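You operate a simulated robot arm through the tools that you are given. There is no shell and no other tool.

Carry out the task below with a simulated robot arm. There is one attempt and no reset: what you move stays moved.

Task
Load cup 608, shut the analyser, switch it on and run one test.

Only the result counts: the job must be done as asked and must still hold three seconds after the hand-in. Knocking over, shifting, dropping, spilling or breaking anything else fails it.

Robot
A 7-joint arm with a fingered hand, fixed in place. Base frame: the origin is on the floor under the middle of its stand, x ahead of it, y to its left, z up; the work surface is at about z = 1. Readings come in m, degrees, newtons and seconds.
It reaches about 1.228 m from its shoulder. Its first joint turns from -115.0 to 115.0 degrees. Payload 5 kg.
The tool frame sits at the grasp point between the pads (the TCP): z along the fingers, y along the line on which they close. The tips reach 0.032 m beyond it. The gripper opens to 0.16 m; its body begins 0.089 m behind the TCP. The gripper is a hand of 4 fingers: y runs from the thumb to the fingers, the wrist lies at [0, 0, -0.267] in the tool frame.
Orientation is that of the tool frame in the base frame, as [roll, pitch, yaw] about the fixed x, y, z axes, in that order (R = Rz(yaw) Ry(pitch) Rx(roll)). With the fingers straight down and closing along the base's y, the tool's x points along the base's -x, its y along +y and its z along -z.

Tools
- The arm moves only by the tool play_rows. Its argument "deltas" is a list of rows, each a list of 6 numbers: the turn, a rotation vector about the base's x, y, z in degrees, then the shift along the base's x, y, z in m. In form: [[ax, ay, az, x, y, z], ...]. A call has 1 to 20 rows; each row shifts and turns the commanded pose from where the row before left it. A row lasts 0.2 s, in which the tool goes at most 0.05 m and 8.6 degrees; a call with a longer step from one row to the next is refused whole. A pose out of reach is approached as far as the arm can. The call stops where the force on the tool passes 40 N (or 10 N more than at its start, if that is more) or the arm is blocked; 0.2 s more then pass. In this call time passes only in rows, and 0.2 s behind the last. It gives the time, the measured TCP pose, the force on the tool (base axes), the opening and the grip force at its end, in the units of the frame above (readings bear some noise), with the torque about the TCP (base axes, N m) and any sound that the robot's microphone picked up, and new pictures: "pictures" is both (left out), scene, wrist or none.
- Cameras (640 x 400 px; columns grow to the right, rows downward): "scene" is fixed at [0.2199, -0.5005, 1.5228]; the picture's right is [0.82, -0.57, 0.00], its down [-0.15, -0.21, -0.97] and it looks along [0.55, 0.79, -0.26] (base axes); focal length 319 px, centre (320, 200). "wrist" rides on the gripper at [0.08, -0.004, -0.114] in the tool frame; the picture's right is [0.05, 1.00, 0.00], its down [-0.82, 0.04, -0.58] and it looks along [-0.58, 0.03, 0.82] (tool axes); focal length 265 px, centre (320, 200).
- lift_body(by): slides the trunk up (or, below 0, down) by that many m; the arm rides with it, the base frame stays. It gives what a move gives, with no picture.
- curl_fingers(finger1, finger2, finger3, thumb_bend): sets how far each is bent, from 0 (flat) to 100 (curled in); at 30 the hand is open as for a grip, at 70 the pads meet at the TCP. One left out holds its place. A second passes; each finger stops where it meets its share of the squeeze, and holds until it gets a number again. It is the only way to open and close the hand. It gives what a move gives, with no picture; readings hold the bend of each and the force on the fingers (four entries, about 0 where the hand has none), thumb and palm.
- pixel_to_xyz(camera, pixels): for up to 12 pixels [column, row] of the newest picture of that camera ("zoom" is the newest enlarged one), the place [x, y, z] in the base frame of the surface seen there, good to about 0.003 m. The clock stands still meanwhile.
- close_up(camera, box): a new picture of the part [left, top, right, bottom] of that camera's present view, enlarged. The clock stands still meanwhile.
- finish_job(): hands the job in; it is judged then, once.

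Unless the task says otherwise, let go and move clear before handing in.

The tools are called after "Emit:" as a command line: name --pt "numbers of a row" for each row, then --argument value for the rest, lists and objects as JSON in quotes. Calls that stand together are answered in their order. play_rows: Moves the arm, as the interface text tells. Its arguments: {"type":"object","properties":{"deltas":{"type":"array"},"pictures":{"type":"string","enum":["both","scene","wrist","none"]}},"required":["deltas"]} The other tools are called the same way: lift_body (by) moves the trunk up or down; curl_fingers (finger1, finger2, finger3, thumb_bend) moves the fingers one by one; pixel_to_xyz (camera, pixels) gives the place of the surface under pixels of a picture; close_up (camera, box) takes an enlarged picture of a part of a camera's view; finish_job () hands the job in.

At the start:

```text
t: 0.0
ee_pos: [0.5132, 0.3813, 1.5352]
ee_rot: [-180.0, 0.0, 180.0]
wrist_force: [0.6, -0.1, -0.4]
torque: [-0.02, 0.01, 0.04]
finger_gap: 0.1596
grip_force: 0.1
shape: jaw
bend: [30.0, 30.0, 30.0, 30.0]
finger forces: [0.0, 0.1, 0.0, 0.0, 0.0, 0.0]
trunk travel left (down, up): [-0.9, 0.09]
```

scene: 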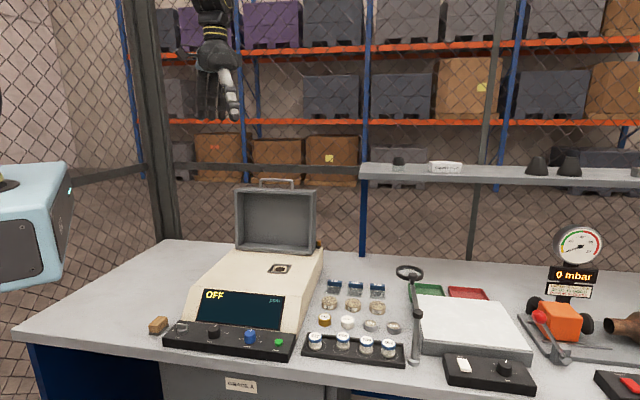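
wrist: 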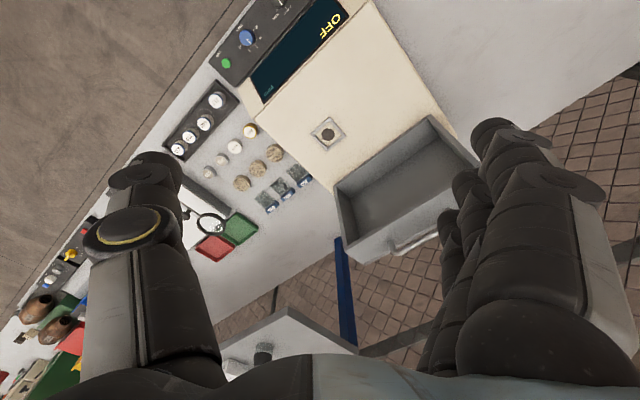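

The scene shows an analyser (about pixel 260,270) with an open lid, an OFF display, a control panel in front, and a set of cups and vials around (350,310). I'll take close-ups to read labels.

Emit:
close_up --camera "scene" --box '[290, 260, 420, 370]'

Emit:
close_up --camera "scene" --box '[140, 280, 300, 370]'

Emit:
close_up --camera "scene" --box '[180, 170, 340, 280]'

Emit:
close_up --camera "wrist" --box '[150, 0, 350, 220]'

```text
3.64 times, centred on (355, 315) of scene
```

zoom: 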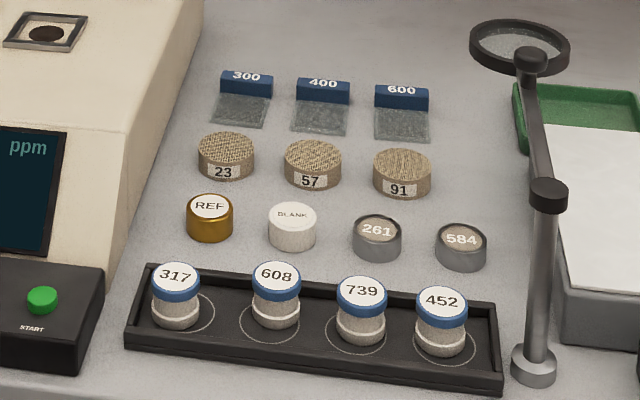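

```text
4.00 times, centred on (220, 325) of scene
```

zoom: 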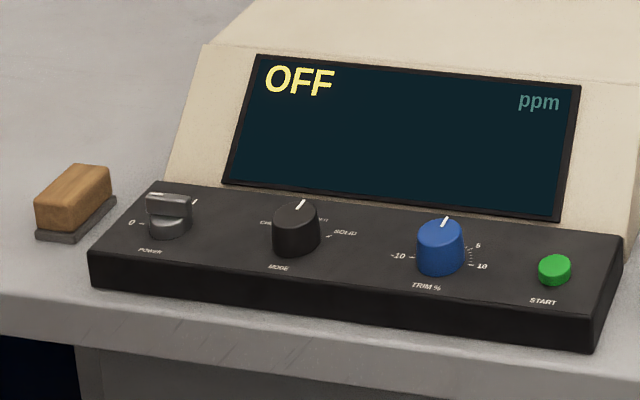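

```text
3.64 times, centred on (260, 225) of scene
```

zoom: 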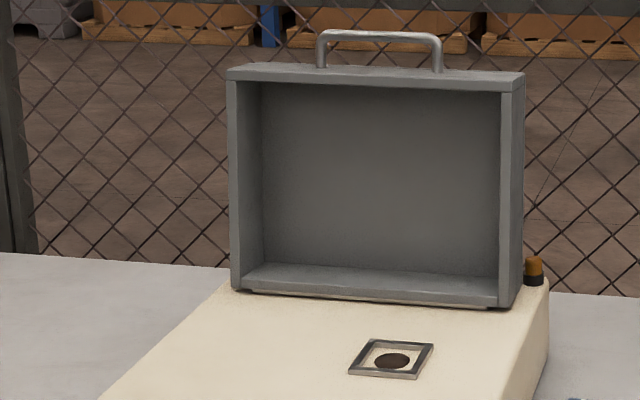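

```text
1.82 times, centred on (250, 110) of wrist
```

zoom: 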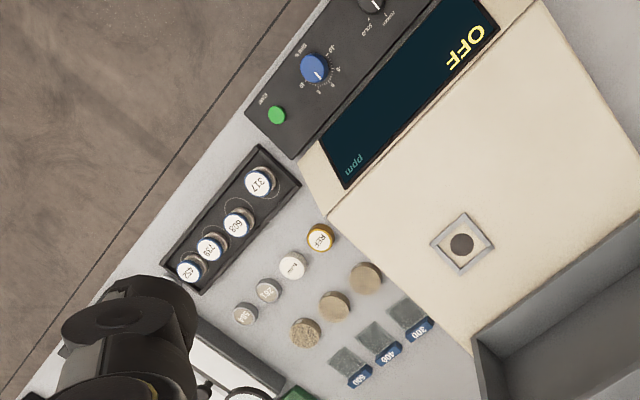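

Cup 608 is the second one from the left in the black rack. I'll look closer at the mode knob legend, and measure positions.

Emit:
close_up --camera "scene" --box '[195, 320, 235, 345]'

Emit:
close_up --camera "wrist" --box '[210, 0, 350, 80]'

Emit:
close_up --camera "scene" --box '[165, 315, 225, 352]'

Emit:
pixel_to_xyz --camera "scene" --pixels '[[281, 269], [275, 268], [316, 335], [343, 337], [366, 341], [388, 345], [278, 342], [183, 326], [214, 330], [249, 336], [276, 184], [277, 206]]'

Emit:
pixel_to_xyz --camera "wrist" --pixels '[[204, 123], [216, 101], [192, 136], [179, 150], [329, 134], [320, 130], [225, 63], [245, 38], [280, 2], [400, 250], [340, 180], [436, 120]]'

```text
16.00 times, centred on (215, 332) of scene
```

zoom: 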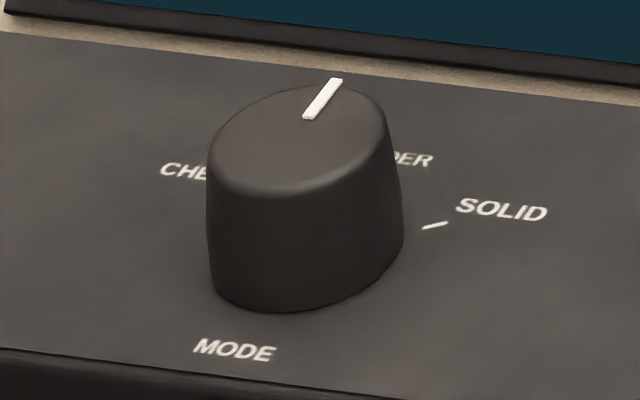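

```text
4.57 times, centred on (280, 40) of wrist
```

zoom: 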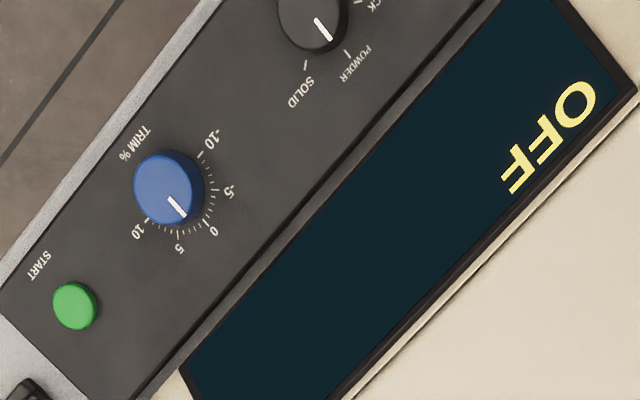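

```text
10.67 times, centred on (195, 334) of scene
```

zoom: 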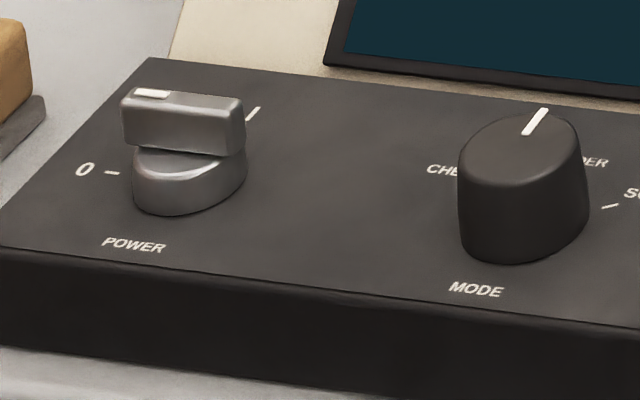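

```text
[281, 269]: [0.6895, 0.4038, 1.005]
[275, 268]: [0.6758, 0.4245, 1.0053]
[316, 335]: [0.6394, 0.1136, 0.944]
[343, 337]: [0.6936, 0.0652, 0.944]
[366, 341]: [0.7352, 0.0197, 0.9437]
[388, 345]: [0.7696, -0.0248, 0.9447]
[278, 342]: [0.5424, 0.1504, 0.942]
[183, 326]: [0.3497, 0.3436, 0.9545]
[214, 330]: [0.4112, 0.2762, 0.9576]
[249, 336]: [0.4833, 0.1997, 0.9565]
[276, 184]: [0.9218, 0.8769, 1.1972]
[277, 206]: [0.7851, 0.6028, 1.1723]
```

```text
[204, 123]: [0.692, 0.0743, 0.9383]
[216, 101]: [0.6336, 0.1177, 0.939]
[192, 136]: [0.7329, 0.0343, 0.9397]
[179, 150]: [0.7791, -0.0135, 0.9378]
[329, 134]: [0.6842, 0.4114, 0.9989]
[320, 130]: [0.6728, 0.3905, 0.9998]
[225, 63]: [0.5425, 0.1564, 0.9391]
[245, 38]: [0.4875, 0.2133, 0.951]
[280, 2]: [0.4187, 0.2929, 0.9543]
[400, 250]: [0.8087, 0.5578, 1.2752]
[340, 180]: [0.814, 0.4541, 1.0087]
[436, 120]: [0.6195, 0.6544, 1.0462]
```

The mode knob seems to point to POWDER and power is at 0. Next I'll measure geometry using zoomed views: rack/cups first.

Emit:
close_up --camera "scene" --box '[300, 310, 410, 379]'

Emit:
pixel_to_xyz --camera "zoom" --pixels '[[92, 148], [250, 152], [250, 178], [250, 200], [250, 225], [222, 250], [230, 290], [384, 183], [520, 210], [60, 320], [20, 250], [560, 380]]'

```text
5.80 times, centred on (355, 344) of scene
```

zoom: 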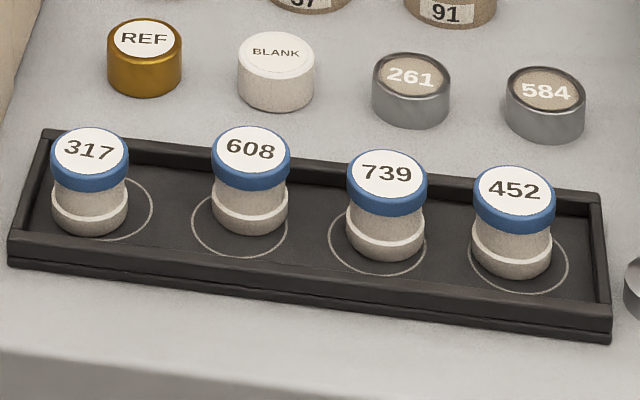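

```text
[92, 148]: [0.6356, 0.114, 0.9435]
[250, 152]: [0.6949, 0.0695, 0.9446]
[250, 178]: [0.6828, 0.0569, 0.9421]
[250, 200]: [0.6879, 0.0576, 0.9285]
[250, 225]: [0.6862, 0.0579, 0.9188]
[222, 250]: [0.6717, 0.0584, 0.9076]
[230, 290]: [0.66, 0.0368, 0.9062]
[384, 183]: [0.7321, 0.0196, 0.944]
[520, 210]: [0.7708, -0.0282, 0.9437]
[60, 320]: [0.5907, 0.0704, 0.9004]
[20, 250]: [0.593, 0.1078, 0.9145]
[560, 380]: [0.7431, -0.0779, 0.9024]
```

Bench top is z≈0.90, cup tops ≈0.944, rack floor ≈0.9075. I'll measure the neighbours, the port and the lid more finely.

Emit:
pixel_to_xyz --camera "zoom" --pixels '[[145, 38], [276, 50], [411, 76], [545, 92], [48, 132], [600, 195], [608, 310], [10, 240], [300, 155], [420, 172], [135, 150], [330, 270]]'

Emit:
close_up --camera "scene" --box '[250, 250, 314, 290]'

Emit:
pixel_to_xyz --camera "zoom" --pixels '[[300, 190], [180, 205], [300, 235], [390, 140], [230, 140], [290, 140], [250, 220], [195, 210], [365, 185], [120, 300], [500, 200], [290, 160]]'

```text
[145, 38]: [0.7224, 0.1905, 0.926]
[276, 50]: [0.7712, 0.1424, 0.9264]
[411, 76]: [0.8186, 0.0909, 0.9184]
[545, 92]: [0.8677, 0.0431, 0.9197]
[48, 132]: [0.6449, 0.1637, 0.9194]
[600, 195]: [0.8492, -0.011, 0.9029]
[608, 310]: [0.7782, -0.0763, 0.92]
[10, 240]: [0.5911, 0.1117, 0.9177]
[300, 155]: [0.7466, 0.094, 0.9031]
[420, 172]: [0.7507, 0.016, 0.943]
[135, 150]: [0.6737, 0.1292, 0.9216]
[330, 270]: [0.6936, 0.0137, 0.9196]
```

```text
10.00 times, centred on (282, 270) of scene
```

zoom: 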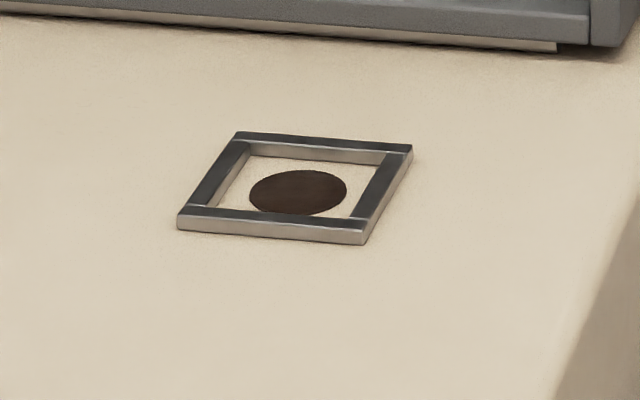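

```text
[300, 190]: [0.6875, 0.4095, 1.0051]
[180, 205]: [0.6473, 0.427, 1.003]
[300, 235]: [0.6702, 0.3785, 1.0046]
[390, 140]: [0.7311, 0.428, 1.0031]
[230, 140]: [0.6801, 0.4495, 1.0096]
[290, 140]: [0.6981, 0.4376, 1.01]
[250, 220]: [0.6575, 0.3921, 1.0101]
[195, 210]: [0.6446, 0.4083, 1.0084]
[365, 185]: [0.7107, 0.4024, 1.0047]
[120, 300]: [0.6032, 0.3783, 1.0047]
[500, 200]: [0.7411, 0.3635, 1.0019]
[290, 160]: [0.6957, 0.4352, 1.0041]
```

The rack rows run along u=(0.707,-0.707), perpendicular v=(0.707,0.707). Cup 608 is at about (0.694,0.071) with ~0.1 m to BLANK behind. Now the lid, loupe, and panel geometry.

Emit:
close_up --camera "scene" --box '[220, 170, 340, 260]'

Emit:
pixel_to_xyz --camera "zoom" --pixels '[[85, 103], [500, 113], [495, 410], [95, 395], [85, 385], [290, 250], [290, 385], [225, 75], [285, 58], [375, 75], [520, 400], [300, 103]]'

Emit:
close_up --camera "scene" --box '[385, 255, 449, 375]'

Emit:
pixel_to_xyz --camera "scene" --pixels '[[415, 359], [416, 312], [418, 290], [410, 270], [398, 270], [422, 270], [415, 285], [413, 278]]'

```text
4.44 times, centred on (280, 215) of scene
```

zoom: 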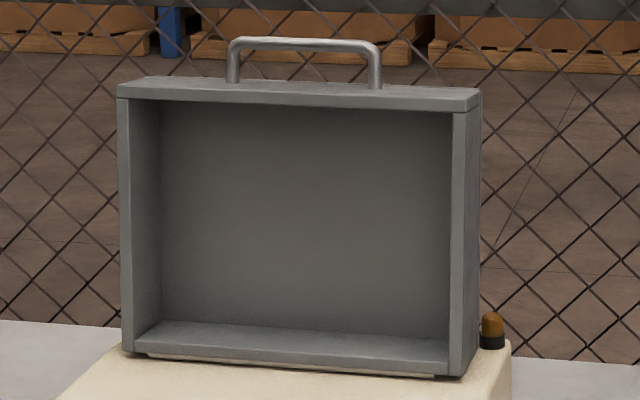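

```text
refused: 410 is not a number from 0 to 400
```

```text
3.33 times, centred on (417, 315) of scene
```

zoom: 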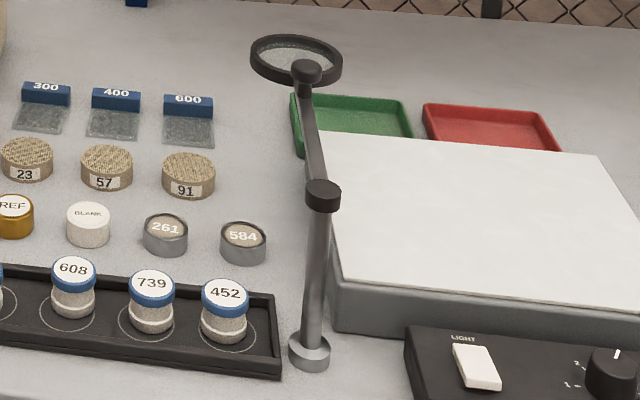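

```text
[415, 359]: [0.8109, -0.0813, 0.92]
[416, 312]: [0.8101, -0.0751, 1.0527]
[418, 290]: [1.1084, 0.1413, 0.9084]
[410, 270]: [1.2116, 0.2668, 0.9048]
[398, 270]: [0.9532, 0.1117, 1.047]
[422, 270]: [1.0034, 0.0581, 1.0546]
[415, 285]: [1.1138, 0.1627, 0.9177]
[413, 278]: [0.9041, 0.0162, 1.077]
```

The loupe stands at u≈0.63, leaving ~0.19 m from cup 608. Now the lid's geometry.

Emit:
close_up --camera "scene" --box '[220, 170, 340, 260]'

Emit:
pixel_to_xyz --camera "zoom" --pixels '[[122, 95], [470, 108], [455, 365], [130, 345], [145, 355], [290, 250], [300, 340], [232, 75], [290, 41], [375, 80], [470, 200], [300, 95]]'

Emit:
pixel_to_xyz --camera "wrist" --pixels '[[430, 118], [475, 160], [340, 190], [352, 262], [405, 247], [400, 180], [380, 215], [345, 225], [430, 235], [395, 248], [420, 150], [360, 250]]'

Emit:
close_up --camera "wrist" --box '[310, 100, 490, 270]'

```text
4.44 times, centred on (280, 215) of scene
```

zoom: 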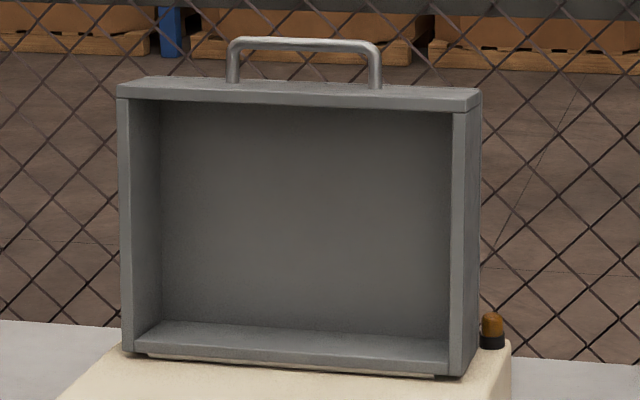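

```text
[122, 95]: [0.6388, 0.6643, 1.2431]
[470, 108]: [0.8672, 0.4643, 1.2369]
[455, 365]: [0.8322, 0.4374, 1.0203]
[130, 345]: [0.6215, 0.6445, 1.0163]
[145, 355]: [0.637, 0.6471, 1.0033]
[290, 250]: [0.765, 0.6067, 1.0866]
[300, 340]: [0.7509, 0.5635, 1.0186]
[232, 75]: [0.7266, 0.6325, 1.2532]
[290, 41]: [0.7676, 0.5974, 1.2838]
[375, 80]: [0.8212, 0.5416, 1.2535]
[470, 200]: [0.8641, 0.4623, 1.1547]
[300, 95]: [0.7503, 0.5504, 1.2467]
```

```text
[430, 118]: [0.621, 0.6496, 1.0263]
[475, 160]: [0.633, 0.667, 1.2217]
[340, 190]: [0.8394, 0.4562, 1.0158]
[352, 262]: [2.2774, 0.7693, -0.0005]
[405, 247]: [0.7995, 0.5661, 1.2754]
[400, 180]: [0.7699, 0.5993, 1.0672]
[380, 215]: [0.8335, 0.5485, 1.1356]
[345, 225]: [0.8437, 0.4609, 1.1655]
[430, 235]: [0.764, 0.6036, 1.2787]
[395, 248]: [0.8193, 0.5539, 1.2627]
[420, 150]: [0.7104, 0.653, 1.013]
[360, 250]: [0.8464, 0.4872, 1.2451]
```

```text
2.35 times, centred on (400, 185) of wrist
```

zoom: 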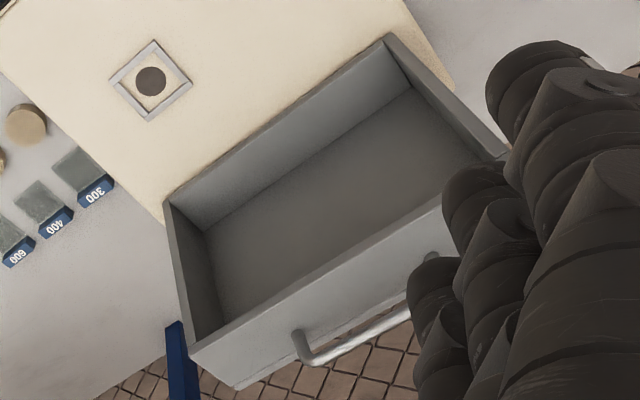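

The lid hinges at about v≈0.895, z≈1.005, standing ~96° open, handle at z≈1.28. Now I'll measure the panel: power knob, mode and start button.

Emit:
close_up --camera "scene" --box '[165, 315, 229, 355]'

Emit:
pixel_to_xyz --camera "zoom" --pixels '[[105, 171], [236, 105], [142, 87], [220, 95], [180, 92], [180, 125], [180, 165], [470, 135], [505, 113], [80, 171], [150, 215], [540, 190]]'

Emit:
close_up --camera "scene" --box '[235, 322, 299, 362]'

Emit:
pixel_to_xyz --camera "zoom" --pixels '[[435, 195], [435, 215], [400, 195], [470, 195], [435, 180], [430, 250], [350, 200], [150, 130], [580, 180], [500, 330], [250, 170], [300, 140]]'

```text
10.00 times, centred on (197, 335) of scene
```

zoom: 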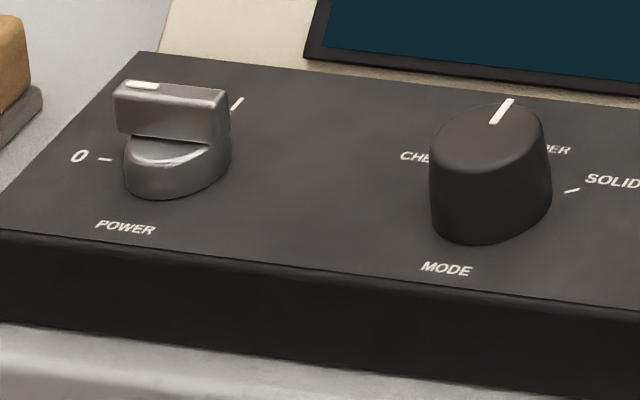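

```text
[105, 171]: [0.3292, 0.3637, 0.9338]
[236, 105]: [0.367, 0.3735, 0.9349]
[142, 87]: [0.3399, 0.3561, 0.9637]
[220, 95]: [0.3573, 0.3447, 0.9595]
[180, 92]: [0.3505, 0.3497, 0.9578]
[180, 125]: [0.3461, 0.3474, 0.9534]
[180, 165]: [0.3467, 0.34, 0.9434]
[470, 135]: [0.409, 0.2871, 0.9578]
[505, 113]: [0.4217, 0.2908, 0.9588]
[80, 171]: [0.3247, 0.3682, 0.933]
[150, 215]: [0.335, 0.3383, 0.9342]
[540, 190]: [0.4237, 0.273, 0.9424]
```

```text
10.00 times, centred on (267, 342) of scene
```

zoom: 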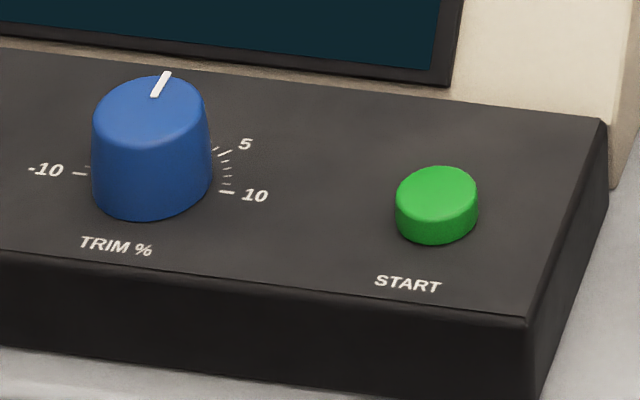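

```text
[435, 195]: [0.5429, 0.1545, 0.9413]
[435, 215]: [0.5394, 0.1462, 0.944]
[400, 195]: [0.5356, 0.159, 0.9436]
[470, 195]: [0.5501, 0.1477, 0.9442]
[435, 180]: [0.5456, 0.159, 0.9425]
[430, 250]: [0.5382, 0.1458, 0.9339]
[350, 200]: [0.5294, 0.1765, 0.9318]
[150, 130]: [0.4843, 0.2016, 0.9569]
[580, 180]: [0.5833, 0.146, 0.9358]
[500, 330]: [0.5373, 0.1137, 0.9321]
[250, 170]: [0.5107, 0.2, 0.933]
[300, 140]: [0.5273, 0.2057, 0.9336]
```

Power knob bar is centred near (0.35,0.35,0.96), currently along u pointing at 0, with I about 90° clockwise; START at (0.543,0.153,0.943). Now I'll look at my own hand to learn the fingers' geometry.

Emit:
close_up --camera "scene" --box '[150, 0, 310, 130]'

Emit:
pixel_to_xyz --camera "scene" --pixels '[[236, 118], [228, 115], [200, 117], [209, 117], [217, 117], [230, 90], [218, 60], [198, 60], [237, 65], [205, 100], [213, 20], [236, 100]]'

```text
3.08 times, centred on (230, 65) of scene
```

zoom: 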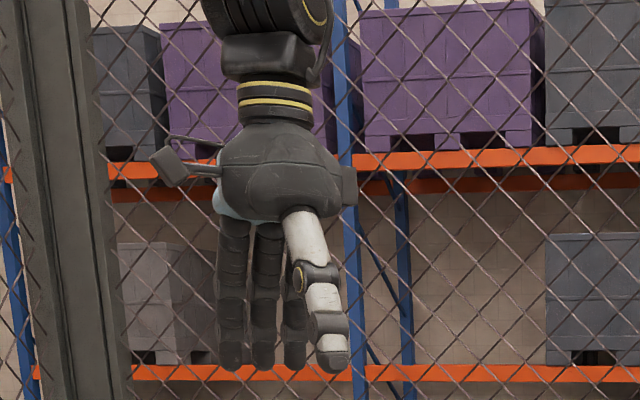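

```text
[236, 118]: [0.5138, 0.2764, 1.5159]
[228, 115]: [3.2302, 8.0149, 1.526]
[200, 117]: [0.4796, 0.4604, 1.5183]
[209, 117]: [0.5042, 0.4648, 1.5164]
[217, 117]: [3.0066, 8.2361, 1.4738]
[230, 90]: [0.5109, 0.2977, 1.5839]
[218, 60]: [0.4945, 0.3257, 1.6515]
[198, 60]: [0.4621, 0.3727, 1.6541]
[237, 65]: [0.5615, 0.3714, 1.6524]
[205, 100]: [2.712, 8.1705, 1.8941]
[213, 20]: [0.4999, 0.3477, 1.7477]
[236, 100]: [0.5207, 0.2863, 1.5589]
```

Fingertips hang ~0.02 m below the TCP when open, the three fingers spaced ~0.026 m. I'll turn the tool -45° about z and travel to above cup 608 at a safe height.

Emit:
play_rows --pt "0 0 -3.75 0.015 -0.0258 -0.02" --pt "0 0 -3.75 0.015 -0.0258 -0.02" --pt "0 0 -3.75 0.015 -0.0258 -0.028" --pt "0 0 -3.75 0.015 -0.0258 -0.028" --pt "0 0 -3.75 0.015 -0.0258 -0.028" --pt "0 0 -3.75 0.015 -0.0258 -0.028" --pt "0 0 -3.75 0.015 -0.0258 -0.028" --pt "0 0 -3.75 0.015 -0.0258 -0.028" --pt "0 0 -3.75 0.015 -0.0258 -0.028" --pt "0 0 -3.75 0.015 -0.0258 -0.028" --pt "0 0 -3.75 0.015 -0.0258 -0.028" --pt "0 0 -3.75 0.016 -0.0265 -0.028"

```text
t: 2.6
ee_pos: [0.6958, 0.0692, 1.2151]
ee_rot: [-180.0, -0.1, 134.9]
wrist_force: [0.2, 0.4, -0.6]
torque: [0.02, 0.02, 0.01]
finger_gap: 0.1601
grip_force: 0.0
shape: jaw
bend: [30.0, 30.0, 30.0, 30.0]
finger forces: [0.0, 0.0, 0.1, 0.0, 0.0, 0.0]
trunk travel left (down, up): [-0.9, 0.09]
```

scene: 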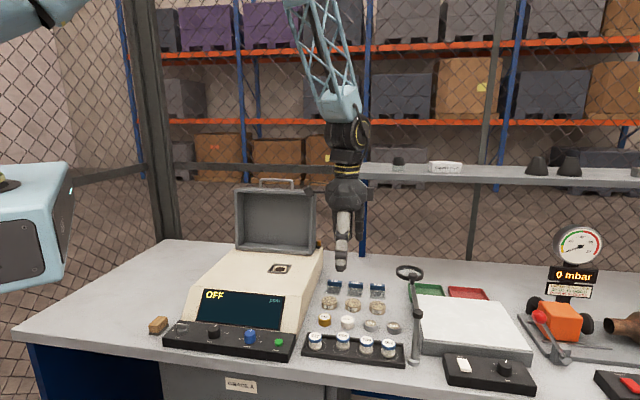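
wrist: 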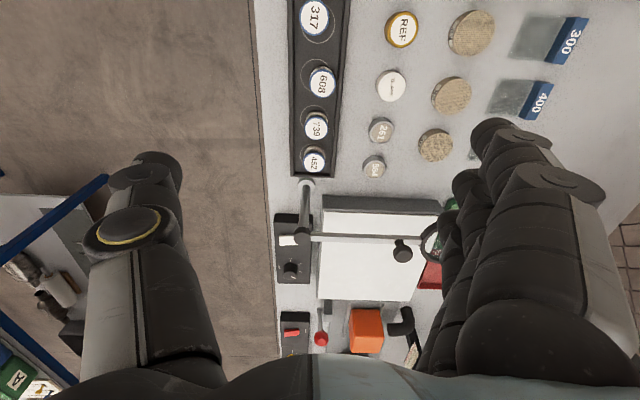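

The wrist picture shows cup 608 at (321,83), directly under the hand between thumb and fingers. I'll zoom to locate its centre precisely.

Emit:
close_up --camera "wrist" --box '[270, 0, 390, 180]'

Emit:
close_up --camera "wrist" --box '[280, 50, 360, 110]'

Emit:
pixel_to_xyz --camera "wrist" --pixels '[[321, 82], [316, 16], [316, 127], [314, 160], [310, 82], [333, 82], [321, 70], [321, 94], [295, 80], [343, 80], [350, 80], [391, 84]]'

```text
2.22 times, centred on (330, 90) of wrist
```

zoom: 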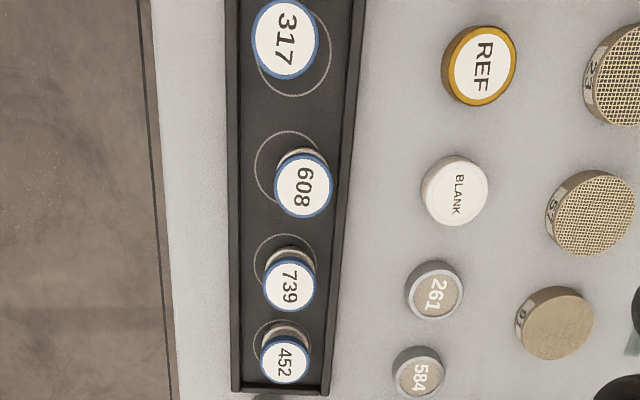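

```text
6.67 times, centred on (320, 80) of wrist
```

zoom: 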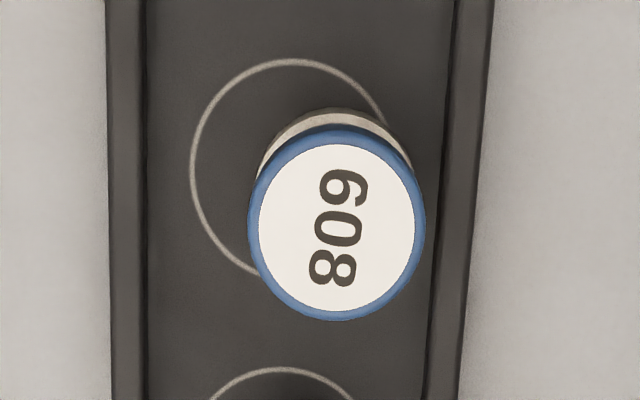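

```text
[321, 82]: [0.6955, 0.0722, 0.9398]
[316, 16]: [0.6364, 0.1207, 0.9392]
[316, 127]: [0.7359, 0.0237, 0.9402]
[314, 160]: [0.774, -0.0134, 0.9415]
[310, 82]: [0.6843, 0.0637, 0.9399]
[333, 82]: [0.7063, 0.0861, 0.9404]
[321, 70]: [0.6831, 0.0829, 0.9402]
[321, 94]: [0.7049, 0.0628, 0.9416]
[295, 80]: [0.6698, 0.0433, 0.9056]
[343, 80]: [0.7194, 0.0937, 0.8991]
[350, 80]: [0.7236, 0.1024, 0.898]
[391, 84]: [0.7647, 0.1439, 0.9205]
```

Cup 608's centre is about (0.6965, 0.071), and its edge is only ~3 mm from the rack's back rim (z≈0.92), so I'll grip only the cap above the rim. First I'll pre-close the fingers in the air to learn the gap and tip depth.

Emit:
curl_fingers --finger1 50 --finger2 52 --finger3 50 --thumb_bend 52

Emit:
close_up --camera "scene" --box '[290, 160, 410, 280]'

Emit:
close_up --camera "wrist" --box '[0, 0, 640, 400]'

```text
t: 3.6
ee_pos: [0.694, 0.0712, 1.2156]
ee_rot: [-180.0, 0.1, 135.0]
wrist_force: [-0.5, -0.9, 0.3]
torque: [0.0, -0.03, -0.01]
finger_gap: 0.0883
grip_force: 0.0
shape: fingers
bend: [50.0, 52.0, 50.0, 52.0]
finger forces: [0.0, 0.0, 0.0, 0.0, 0.1, 0.1]
trunk travel left (down, up): [-0.9, 0.09]
```

```text
3.33 times, centred on (350, 220) of scene
```

zoom: 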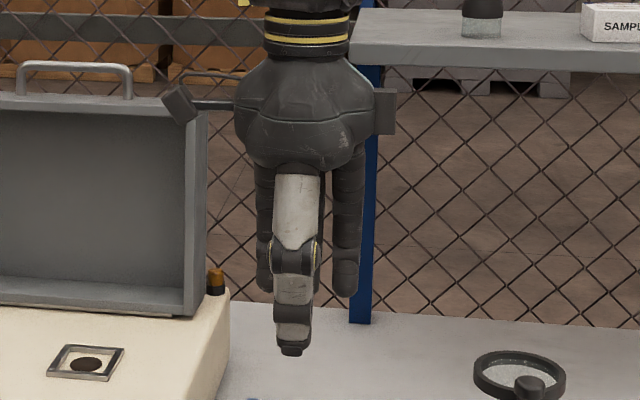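

```text
1.00 times, centred on (320, 200) of wrist (not enlarged: the box is as wide or as high as the picture)
```

zoom: 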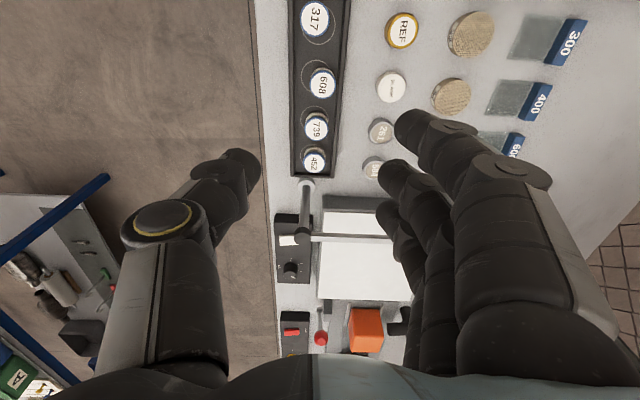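

The gap is 0.088 at bend ~52. I'll measure the finger and thumb tips' positions from a scene close-up.

Emit:
close_up --camera "scene" --box '[310, 210, 390, 270]'

Emit:
pixel_to_xyz --camera "zoom" --pixels '[[200, 335], [200, 350], [200, 300], [210, 230], [140, 215], [145, 200], [300, 215], [305, 235], [200, 180], [310, 200], [150, 205], [200, 355]]'

```text
6.67 times, centred on (350, 240) of scene
```

zoom: 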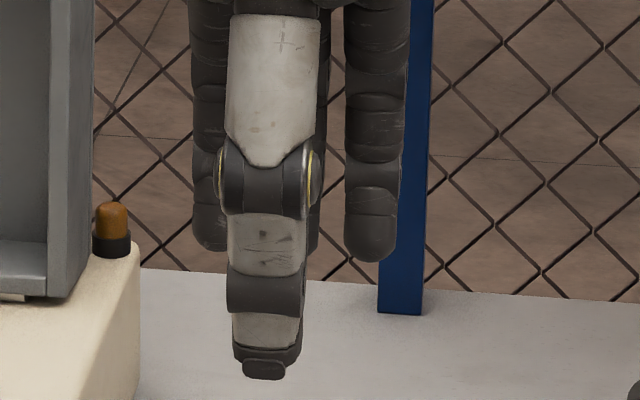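

```text
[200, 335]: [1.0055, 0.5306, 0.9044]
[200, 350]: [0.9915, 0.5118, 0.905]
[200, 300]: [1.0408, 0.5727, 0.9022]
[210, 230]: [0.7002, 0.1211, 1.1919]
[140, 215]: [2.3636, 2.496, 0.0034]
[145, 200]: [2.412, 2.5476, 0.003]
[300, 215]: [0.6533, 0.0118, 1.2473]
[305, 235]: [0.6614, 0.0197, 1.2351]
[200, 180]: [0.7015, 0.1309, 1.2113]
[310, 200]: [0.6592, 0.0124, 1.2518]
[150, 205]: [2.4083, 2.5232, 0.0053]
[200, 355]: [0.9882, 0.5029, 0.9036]
```

Emit:
pixel_to_xyz --camera "zoom" --pixels '[[265, 368], [265, 350], [265, 325], [265, 290], [265, 250], [270, 180], [370, 250], [370, 215], [210, 240], [210, 215], [370, 150], [275, 80]]'

```text
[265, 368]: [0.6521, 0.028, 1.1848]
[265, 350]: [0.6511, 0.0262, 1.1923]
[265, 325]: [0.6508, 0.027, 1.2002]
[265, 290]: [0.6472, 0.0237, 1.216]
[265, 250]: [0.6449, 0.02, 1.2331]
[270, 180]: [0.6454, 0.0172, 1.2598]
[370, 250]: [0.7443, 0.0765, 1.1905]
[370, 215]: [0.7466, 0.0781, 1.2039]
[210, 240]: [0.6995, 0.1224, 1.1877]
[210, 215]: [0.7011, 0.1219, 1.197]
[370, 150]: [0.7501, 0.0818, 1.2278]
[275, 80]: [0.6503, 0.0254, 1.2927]
```

Tips sit ~0.0325 m below the TCP, the middle finger and thumb are in line with the TCP, and the outer fingers are ±0.032 m along u. I'll double-check the rack rim's height and cup cap heights with a denser probe.

Emit:
close_up --camera "scene" --box '[300, 325, 380, 370]'

Emit:
pixel_to_xyz --camera "zoom" --pixels '[[190, 72], [200, 74], [210, 74], [185, 80], [400, 95], [405, 90], [150, 255], [250, 268], [350, 280], [100, 150], [330, 90], [330, 110]]'

```text
8.00 times, centred on (340, 348) of scene
```

zoom: 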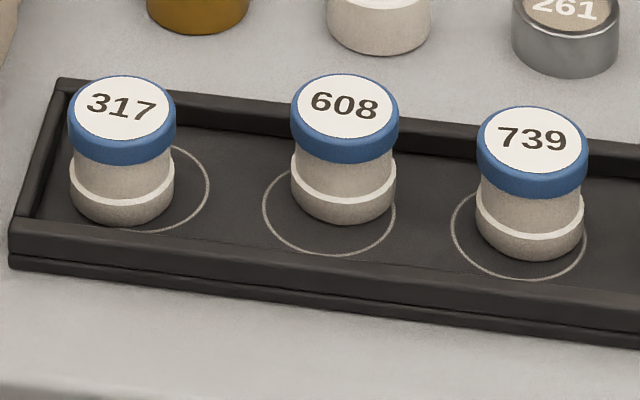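

```text
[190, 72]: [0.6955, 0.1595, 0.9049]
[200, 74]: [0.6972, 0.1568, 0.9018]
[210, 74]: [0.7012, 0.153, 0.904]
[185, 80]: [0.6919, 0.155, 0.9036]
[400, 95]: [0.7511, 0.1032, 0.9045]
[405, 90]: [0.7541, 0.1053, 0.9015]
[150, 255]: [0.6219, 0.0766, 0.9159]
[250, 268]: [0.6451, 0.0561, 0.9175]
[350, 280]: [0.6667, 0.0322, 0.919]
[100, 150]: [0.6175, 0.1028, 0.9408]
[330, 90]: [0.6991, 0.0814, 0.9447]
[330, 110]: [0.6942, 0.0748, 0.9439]
```

I'll query the exact label centre in this view, to fix cup 608's position.

Emit:
pixel_to_xyz --camera "zoom" --pixels '[[345, 104], [345, 104], [294, 105], [397, 108], [345, 77], [345, 131], [345, 150], [345, 170], [122, 105], [532, 137], [345, 200], [345, 215]]'

```text
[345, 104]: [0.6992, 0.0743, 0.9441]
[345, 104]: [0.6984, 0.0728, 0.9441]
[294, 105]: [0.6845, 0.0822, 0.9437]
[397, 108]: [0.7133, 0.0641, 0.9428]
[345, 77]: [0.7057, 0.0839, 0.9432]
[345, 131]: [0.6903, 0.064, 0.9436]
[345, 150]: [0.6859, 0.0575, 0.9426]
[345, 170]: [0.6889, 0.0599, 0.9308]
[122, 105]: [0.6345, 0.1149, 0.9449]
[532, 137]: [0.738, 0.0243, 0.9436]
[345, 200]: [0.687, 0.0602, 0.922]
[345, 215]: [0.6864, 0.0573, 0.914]
```

Cup 608's centre refines to (0.6985, 0.0733). I'll shift there and descend to z≈1.01, then check the alignment.

Emit:
play_rows --pt "0 0 0 0.0043 0.0023 -0.03" --pt "0 0 0 0 0 -0.045" --pt "0 0 0 0 0 -0.045" --pt "0 0 0 0 0 -0.045" --pt "0 0 0 0 0 -0.03" --pt "0 0 0 0 0 -0.01"

Emit:
close_up --camera "scene" --box '[300, 270, 400, 370]'

```text
t: 5.0
ee_pos: [0.6971, 0.0731, 1.0114]
ee_rot: [-180.0, 0.1, 135.0]
wrist_force: [0.7, 1.0, 0.5]
torque: [-0.03, 0.02, 0.05]
finger_gap: 0.0882
grip_force: 0.0
shape: fingers
bend: [50.0, 52.0, 50.0, 52.0]
finger forces: [0.0, 0.0, 0.0, 0.0, 0.0, 0.0]
trunk travel left (down, up): [-0.9, 0.09]
```

scene: 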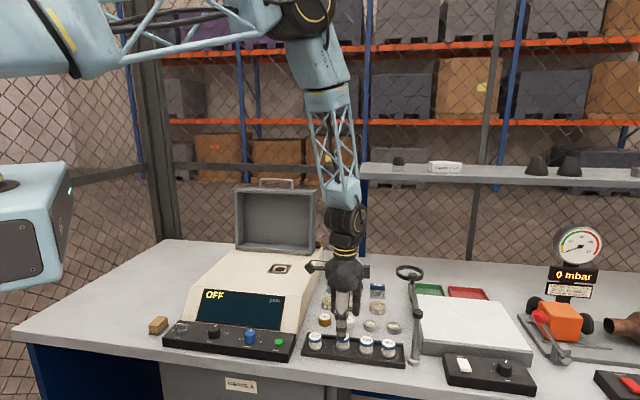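
wrist: 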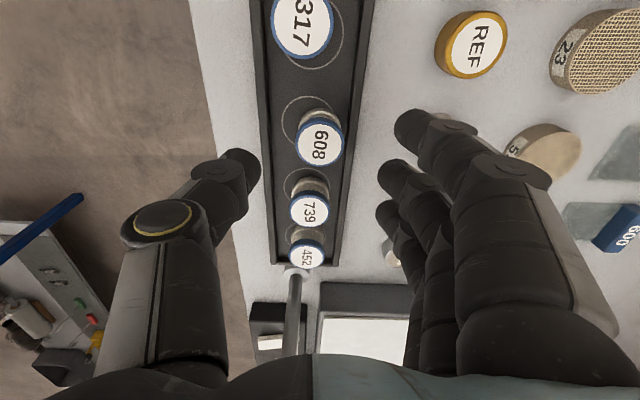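

```text
4.00 times, centred on (350, 320) of scene
```

zoom: 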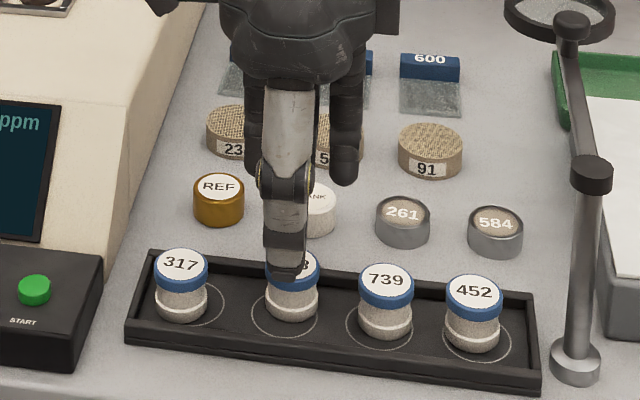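

The cup label sits at (320,142) in the wrist picture, near the line where the TCP axis should fall; I'll zoom to check the residual offset.

Emit:
close_up --camera "wrist" --box '[280, 110, 360, 170]'

Emit:
pixel_to_xyz --camera "wrist" --pixels '[[320, 140], [320, 143], [320, 146], [343, 143], [298, 143], [320, 125], [320, 160]]'

```text
6.67 times, centred on (320, 140) of wrist
```

zoom: 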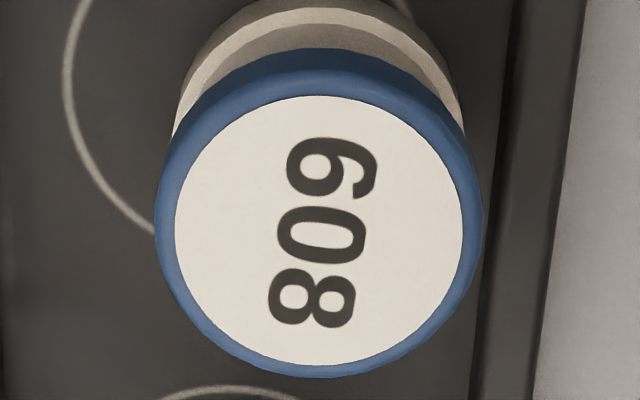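

```text
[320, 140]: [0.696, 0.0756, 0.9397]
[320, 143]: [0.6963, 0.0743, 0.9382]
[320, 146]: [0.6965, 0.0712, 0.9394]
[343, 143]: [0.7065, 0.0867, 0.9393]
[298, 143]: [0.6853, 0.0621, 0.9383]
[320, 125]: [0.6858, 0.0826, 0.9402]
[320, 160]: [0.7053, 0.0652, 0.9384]
```

Alignment is within ~1-2 mm. I'll descend 0.053 m so the tips come to about z 0.9245, just above the rack rim.

Emit:
play_rows --pt "0 0 0 0 0 -0.02" --pt "0 0 0 0 0 -0.015" --pt "0 0 0 0 0 -0.01" --pt "0 0 0 0 0 -0.008"

Emit:
close_up --camera "scene" --box '[300, 290, 400, 370]'

```text
t: 6.0
ee_pos: [0.6977, 0.0725, 0.9563]
ee_rot: [-179.9, 0.0, 135.0]
wrist_force: [0.4, -0.1, 0.3]
torque: [-0.03, -0.02, -0.01]
finger_gap: 0.0878
grip_force: 0.2
shape: fingers
bend: [50.0, 52.0, 50.0, 52.0]
finger forces: [0.1, 0.1, 0.0, 0.0, 0.0, 0.1]
trunk travel left (down, up): [-0.9, 0.09]
```

scene: 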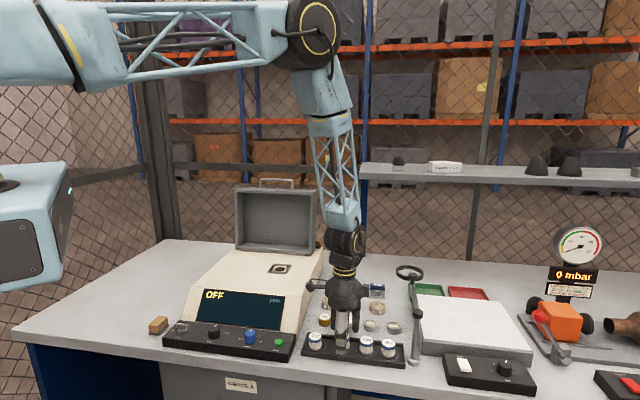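
wrist: 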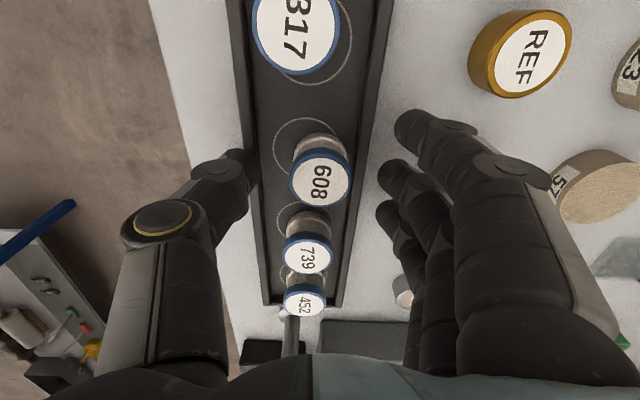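

```text
5.00 times, centred on (350, 330) of scene
```

zoom: 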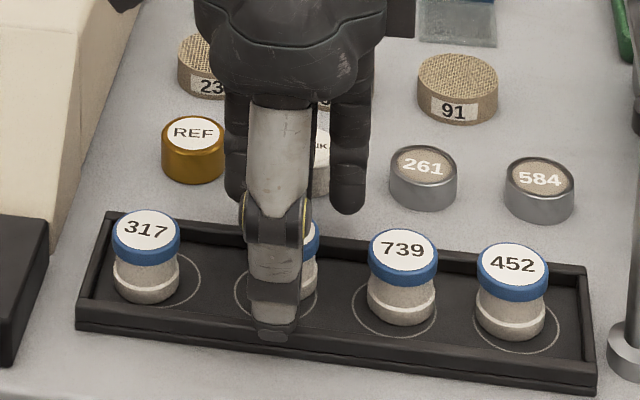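

No contact, the thumb is in front of cup 608 and the fingers behind. I'll close the thumb and middle finger step by step.

Emit:
curl_fingers --finger2 59 --thumb_bend 59

Emit:
close_up --camera "wrist" --box '[220, 80, 420, 220]'

```text
t: 7.0
ee_pos: [0.697, 0.0727, 0.957]
ee_rot: [-179.9, -0.1, 135.0]
wrist_force: [0.3, -0.4, -0.4]
torque: [0.04, -0.01, -0.01]
finger_gap: 0.0749
grip_force: 0.1
shape: fingers
bend: [50.0, 59.0, 50.0, 59.0]
finger forces: [0.1, 0.0, 0.0, 0.1, 0.1, 0.0]
trunk travel left (down, up): [-0.9, 0.09]
```

```text
2.86 times, centred on (320, 150) of wrist
```

zoom: 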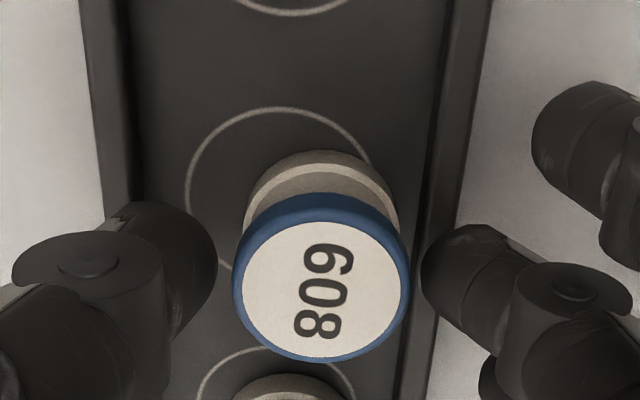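

Both digits are evenly close to the cap (gaps ~20 px each side in the zoom). I'll close further.

Emit:
curl_fingers --finger2 62 --thumb_bend 62

Emit:
close_up --camera "wrist" --box '[220, 80, 420, 220]'

```text
t: 8.0
ee_pos: [0.6967, 0.0719, 0.9585]
ee_rot: [180.0, 0.0, 134.9]
wrist_force: [-0.4, -0.4, 0.4]
torque: [0.02, 0.03, -0.01]
finger_gap: 0.0703
grip_force: 1.4
shape: fingers
bend: [50.0, 61.0, 50.0, 62.0]
finger forces: [0.0, 1.0, 0.1, 0.1, 1.0, 0.1]
trunk travel left (down, up): [-0.9, 0.09]
```

```text
2.86 times, centred on (320, 150) of wrist
```

zoom: 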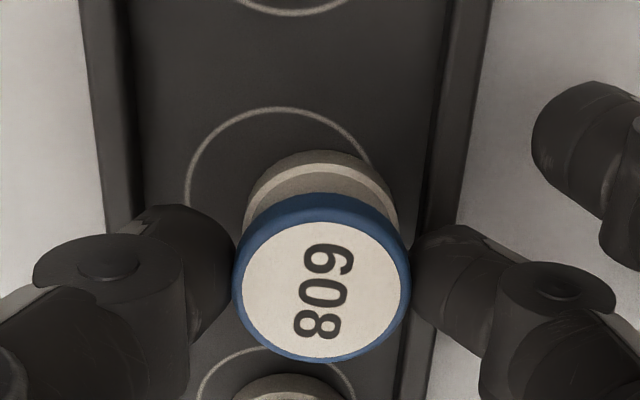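

Both digits now touch the cap (1.0 N each). I'll squeeze more for a firm hold.

Emit:
curl_fingers --finger2 66 --thumb_bend 66

Emit:
close_up --camera "wrist" --box '[220, 80, 420, 220]'

```text
t: 9.0
ee_pos: [0.697, 0.0724, 0.957]
ee_rot: [179.9, 0.1, 134.9]
wrist_force: [0.1, 0.7, 0.0]
torque: [-0.01, -0.02, 0.04]
finger_gap: 0.0677
grip_force: 5.2
shape: fingers
bend: [50.0, 61.0, 50.0, 64.0]
finger forces: [0.0, 5.7, 0.0, 0.1, 5.7, 0.0]
trunk travel left (down, up): [-0.9, 0.09]
```

```text
2.86 times, centred on (320, 150) of wrist
```

zoom: 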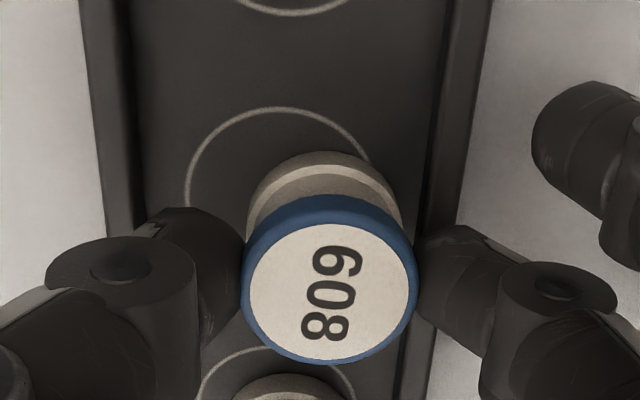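

Grip is 5.7 N per side. I'll ask for a bit more squeeze with the middle finger, so that the cup is centred and firmly held.

Emit:
curl_fingers --finger2 72 --thumb_bend 66

Emit:
close_up --camera "wrist" --box '[220, 80, 420, 220]'

```text
t: 10.0
ee_pos: [0.6981, 0.072, 0.9569]
ee_rot: [-180.0, 0.0, 135.0]
wrist_force: [0.5, 0.0, 0.2]
torque: [-0.01, 0.0, -0.01]
finger_gap: 0.0693
grip_force: 8.6
shape: fingers
bend: [50.0, 63.0, 50.0, 64.0]
finger forces: [0.0, 8.4, 0.0, 0.0, 8.3, 0.0]
trunk travel left (down, up): [-0.9, 0.09]
```

```text
2.86 times, centred on (320, 150) of wrist
```

zoom: 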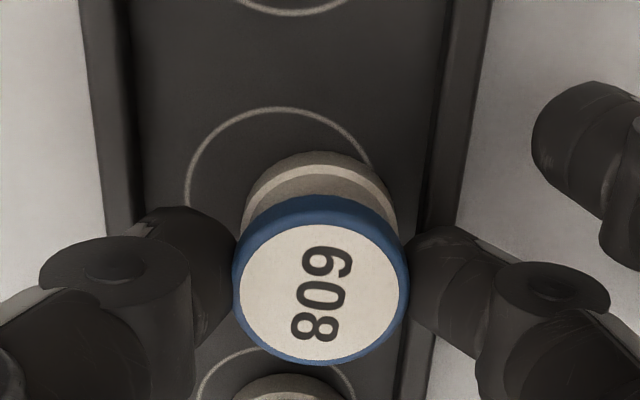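

The grip holds at ~8.4 N with the cup centred. I'll lift slowly by 0.03 m and check.

Emit:
play_rows --pt "0 0 0 0 0 0.005" --pt "0 0 0 0 0 0.01" --pt "0 0 0 0 0 0.015" --pt "0 0 0 0 0 0.02"

Emit:
close_up --camera "scene" --box '[300, 270, 400, 370]'

Emit:
close_up --camera "wrist" --box '[220, 80, 420, 220]'

```text
t: 11.0
ee_pos: [0.6962, 0.0734, 1.0075]
ee_rot: [-180.0, 0.0, 135.0]
wrist_force: [0.2, 0.1, -0.7]
torque: [0.02, 0.05, -0.02]
finger_gap: 0.0691
grip_force: 8.8
shape: fingers
bend: [50.0, 63.0, 50.0, 64.0]
finger forces: [0.0, 8.4, 0.0, 0.0, 8.4, 0.1]
trunk travel left (down, up): [-0.9, 0.09]
```

scene: 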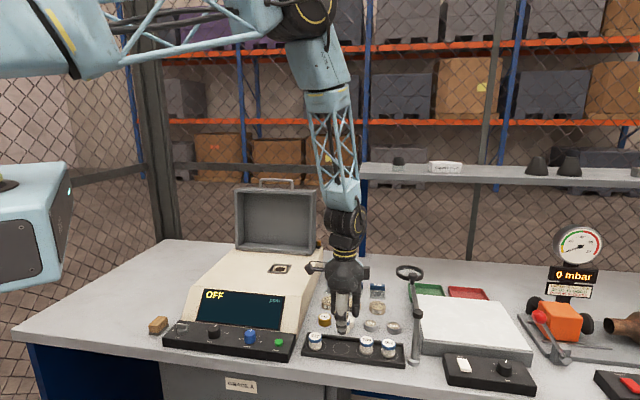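
wrist: 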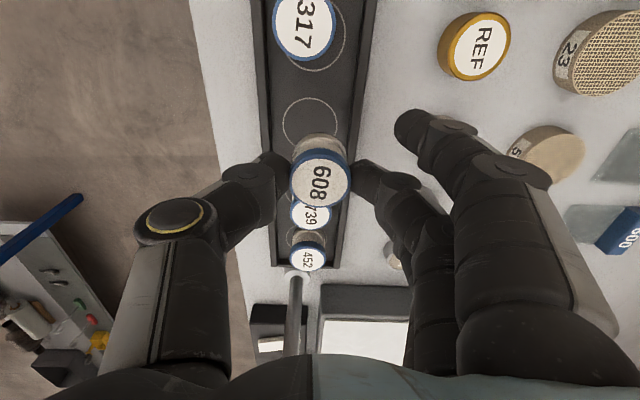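

```text
4.00 times, centred on (350, 320) of scene
```

zoom: 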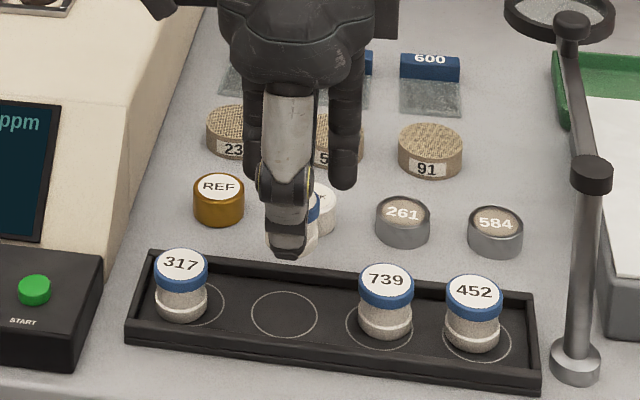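

```text
2.86 times, centred on (320, 150) of wrist
```

zoom: 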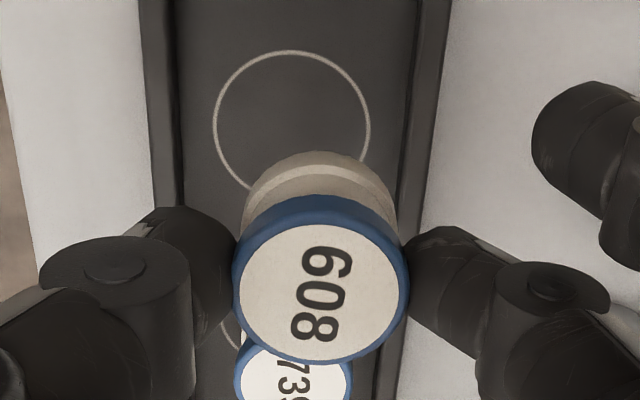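

Cup 608 is lifted upright and in the same place relative to the hand. Before carrying it to the port, I'll probe how far the finger knuckles extend towards +v, as the open lid stands near there.

Emit:
pixel_to_xyz --camera "wrist" --pixels '[[548, 180], [560, 220], [590, 270], [612, 320], [600, 350], [540, 330], [470, 310], [500, 190], [320, 182], [320, 185], [440, 120], [170, 220]]'

```text
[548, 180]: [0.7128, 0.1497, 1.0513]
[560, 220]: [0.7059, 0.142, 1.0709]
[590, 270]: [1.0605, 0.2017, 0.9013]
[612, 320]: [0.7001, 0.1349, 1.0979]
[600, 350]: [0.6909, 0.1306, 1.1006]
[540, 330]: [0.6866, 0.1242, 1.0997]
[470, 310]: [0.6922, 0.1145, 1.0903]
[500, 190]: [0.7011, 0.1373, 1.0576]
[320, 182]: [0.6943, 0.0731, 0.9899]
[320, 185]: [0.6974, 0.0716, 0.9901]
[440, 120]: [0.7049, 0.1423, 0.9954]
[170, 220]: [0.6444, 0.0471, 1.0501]
```

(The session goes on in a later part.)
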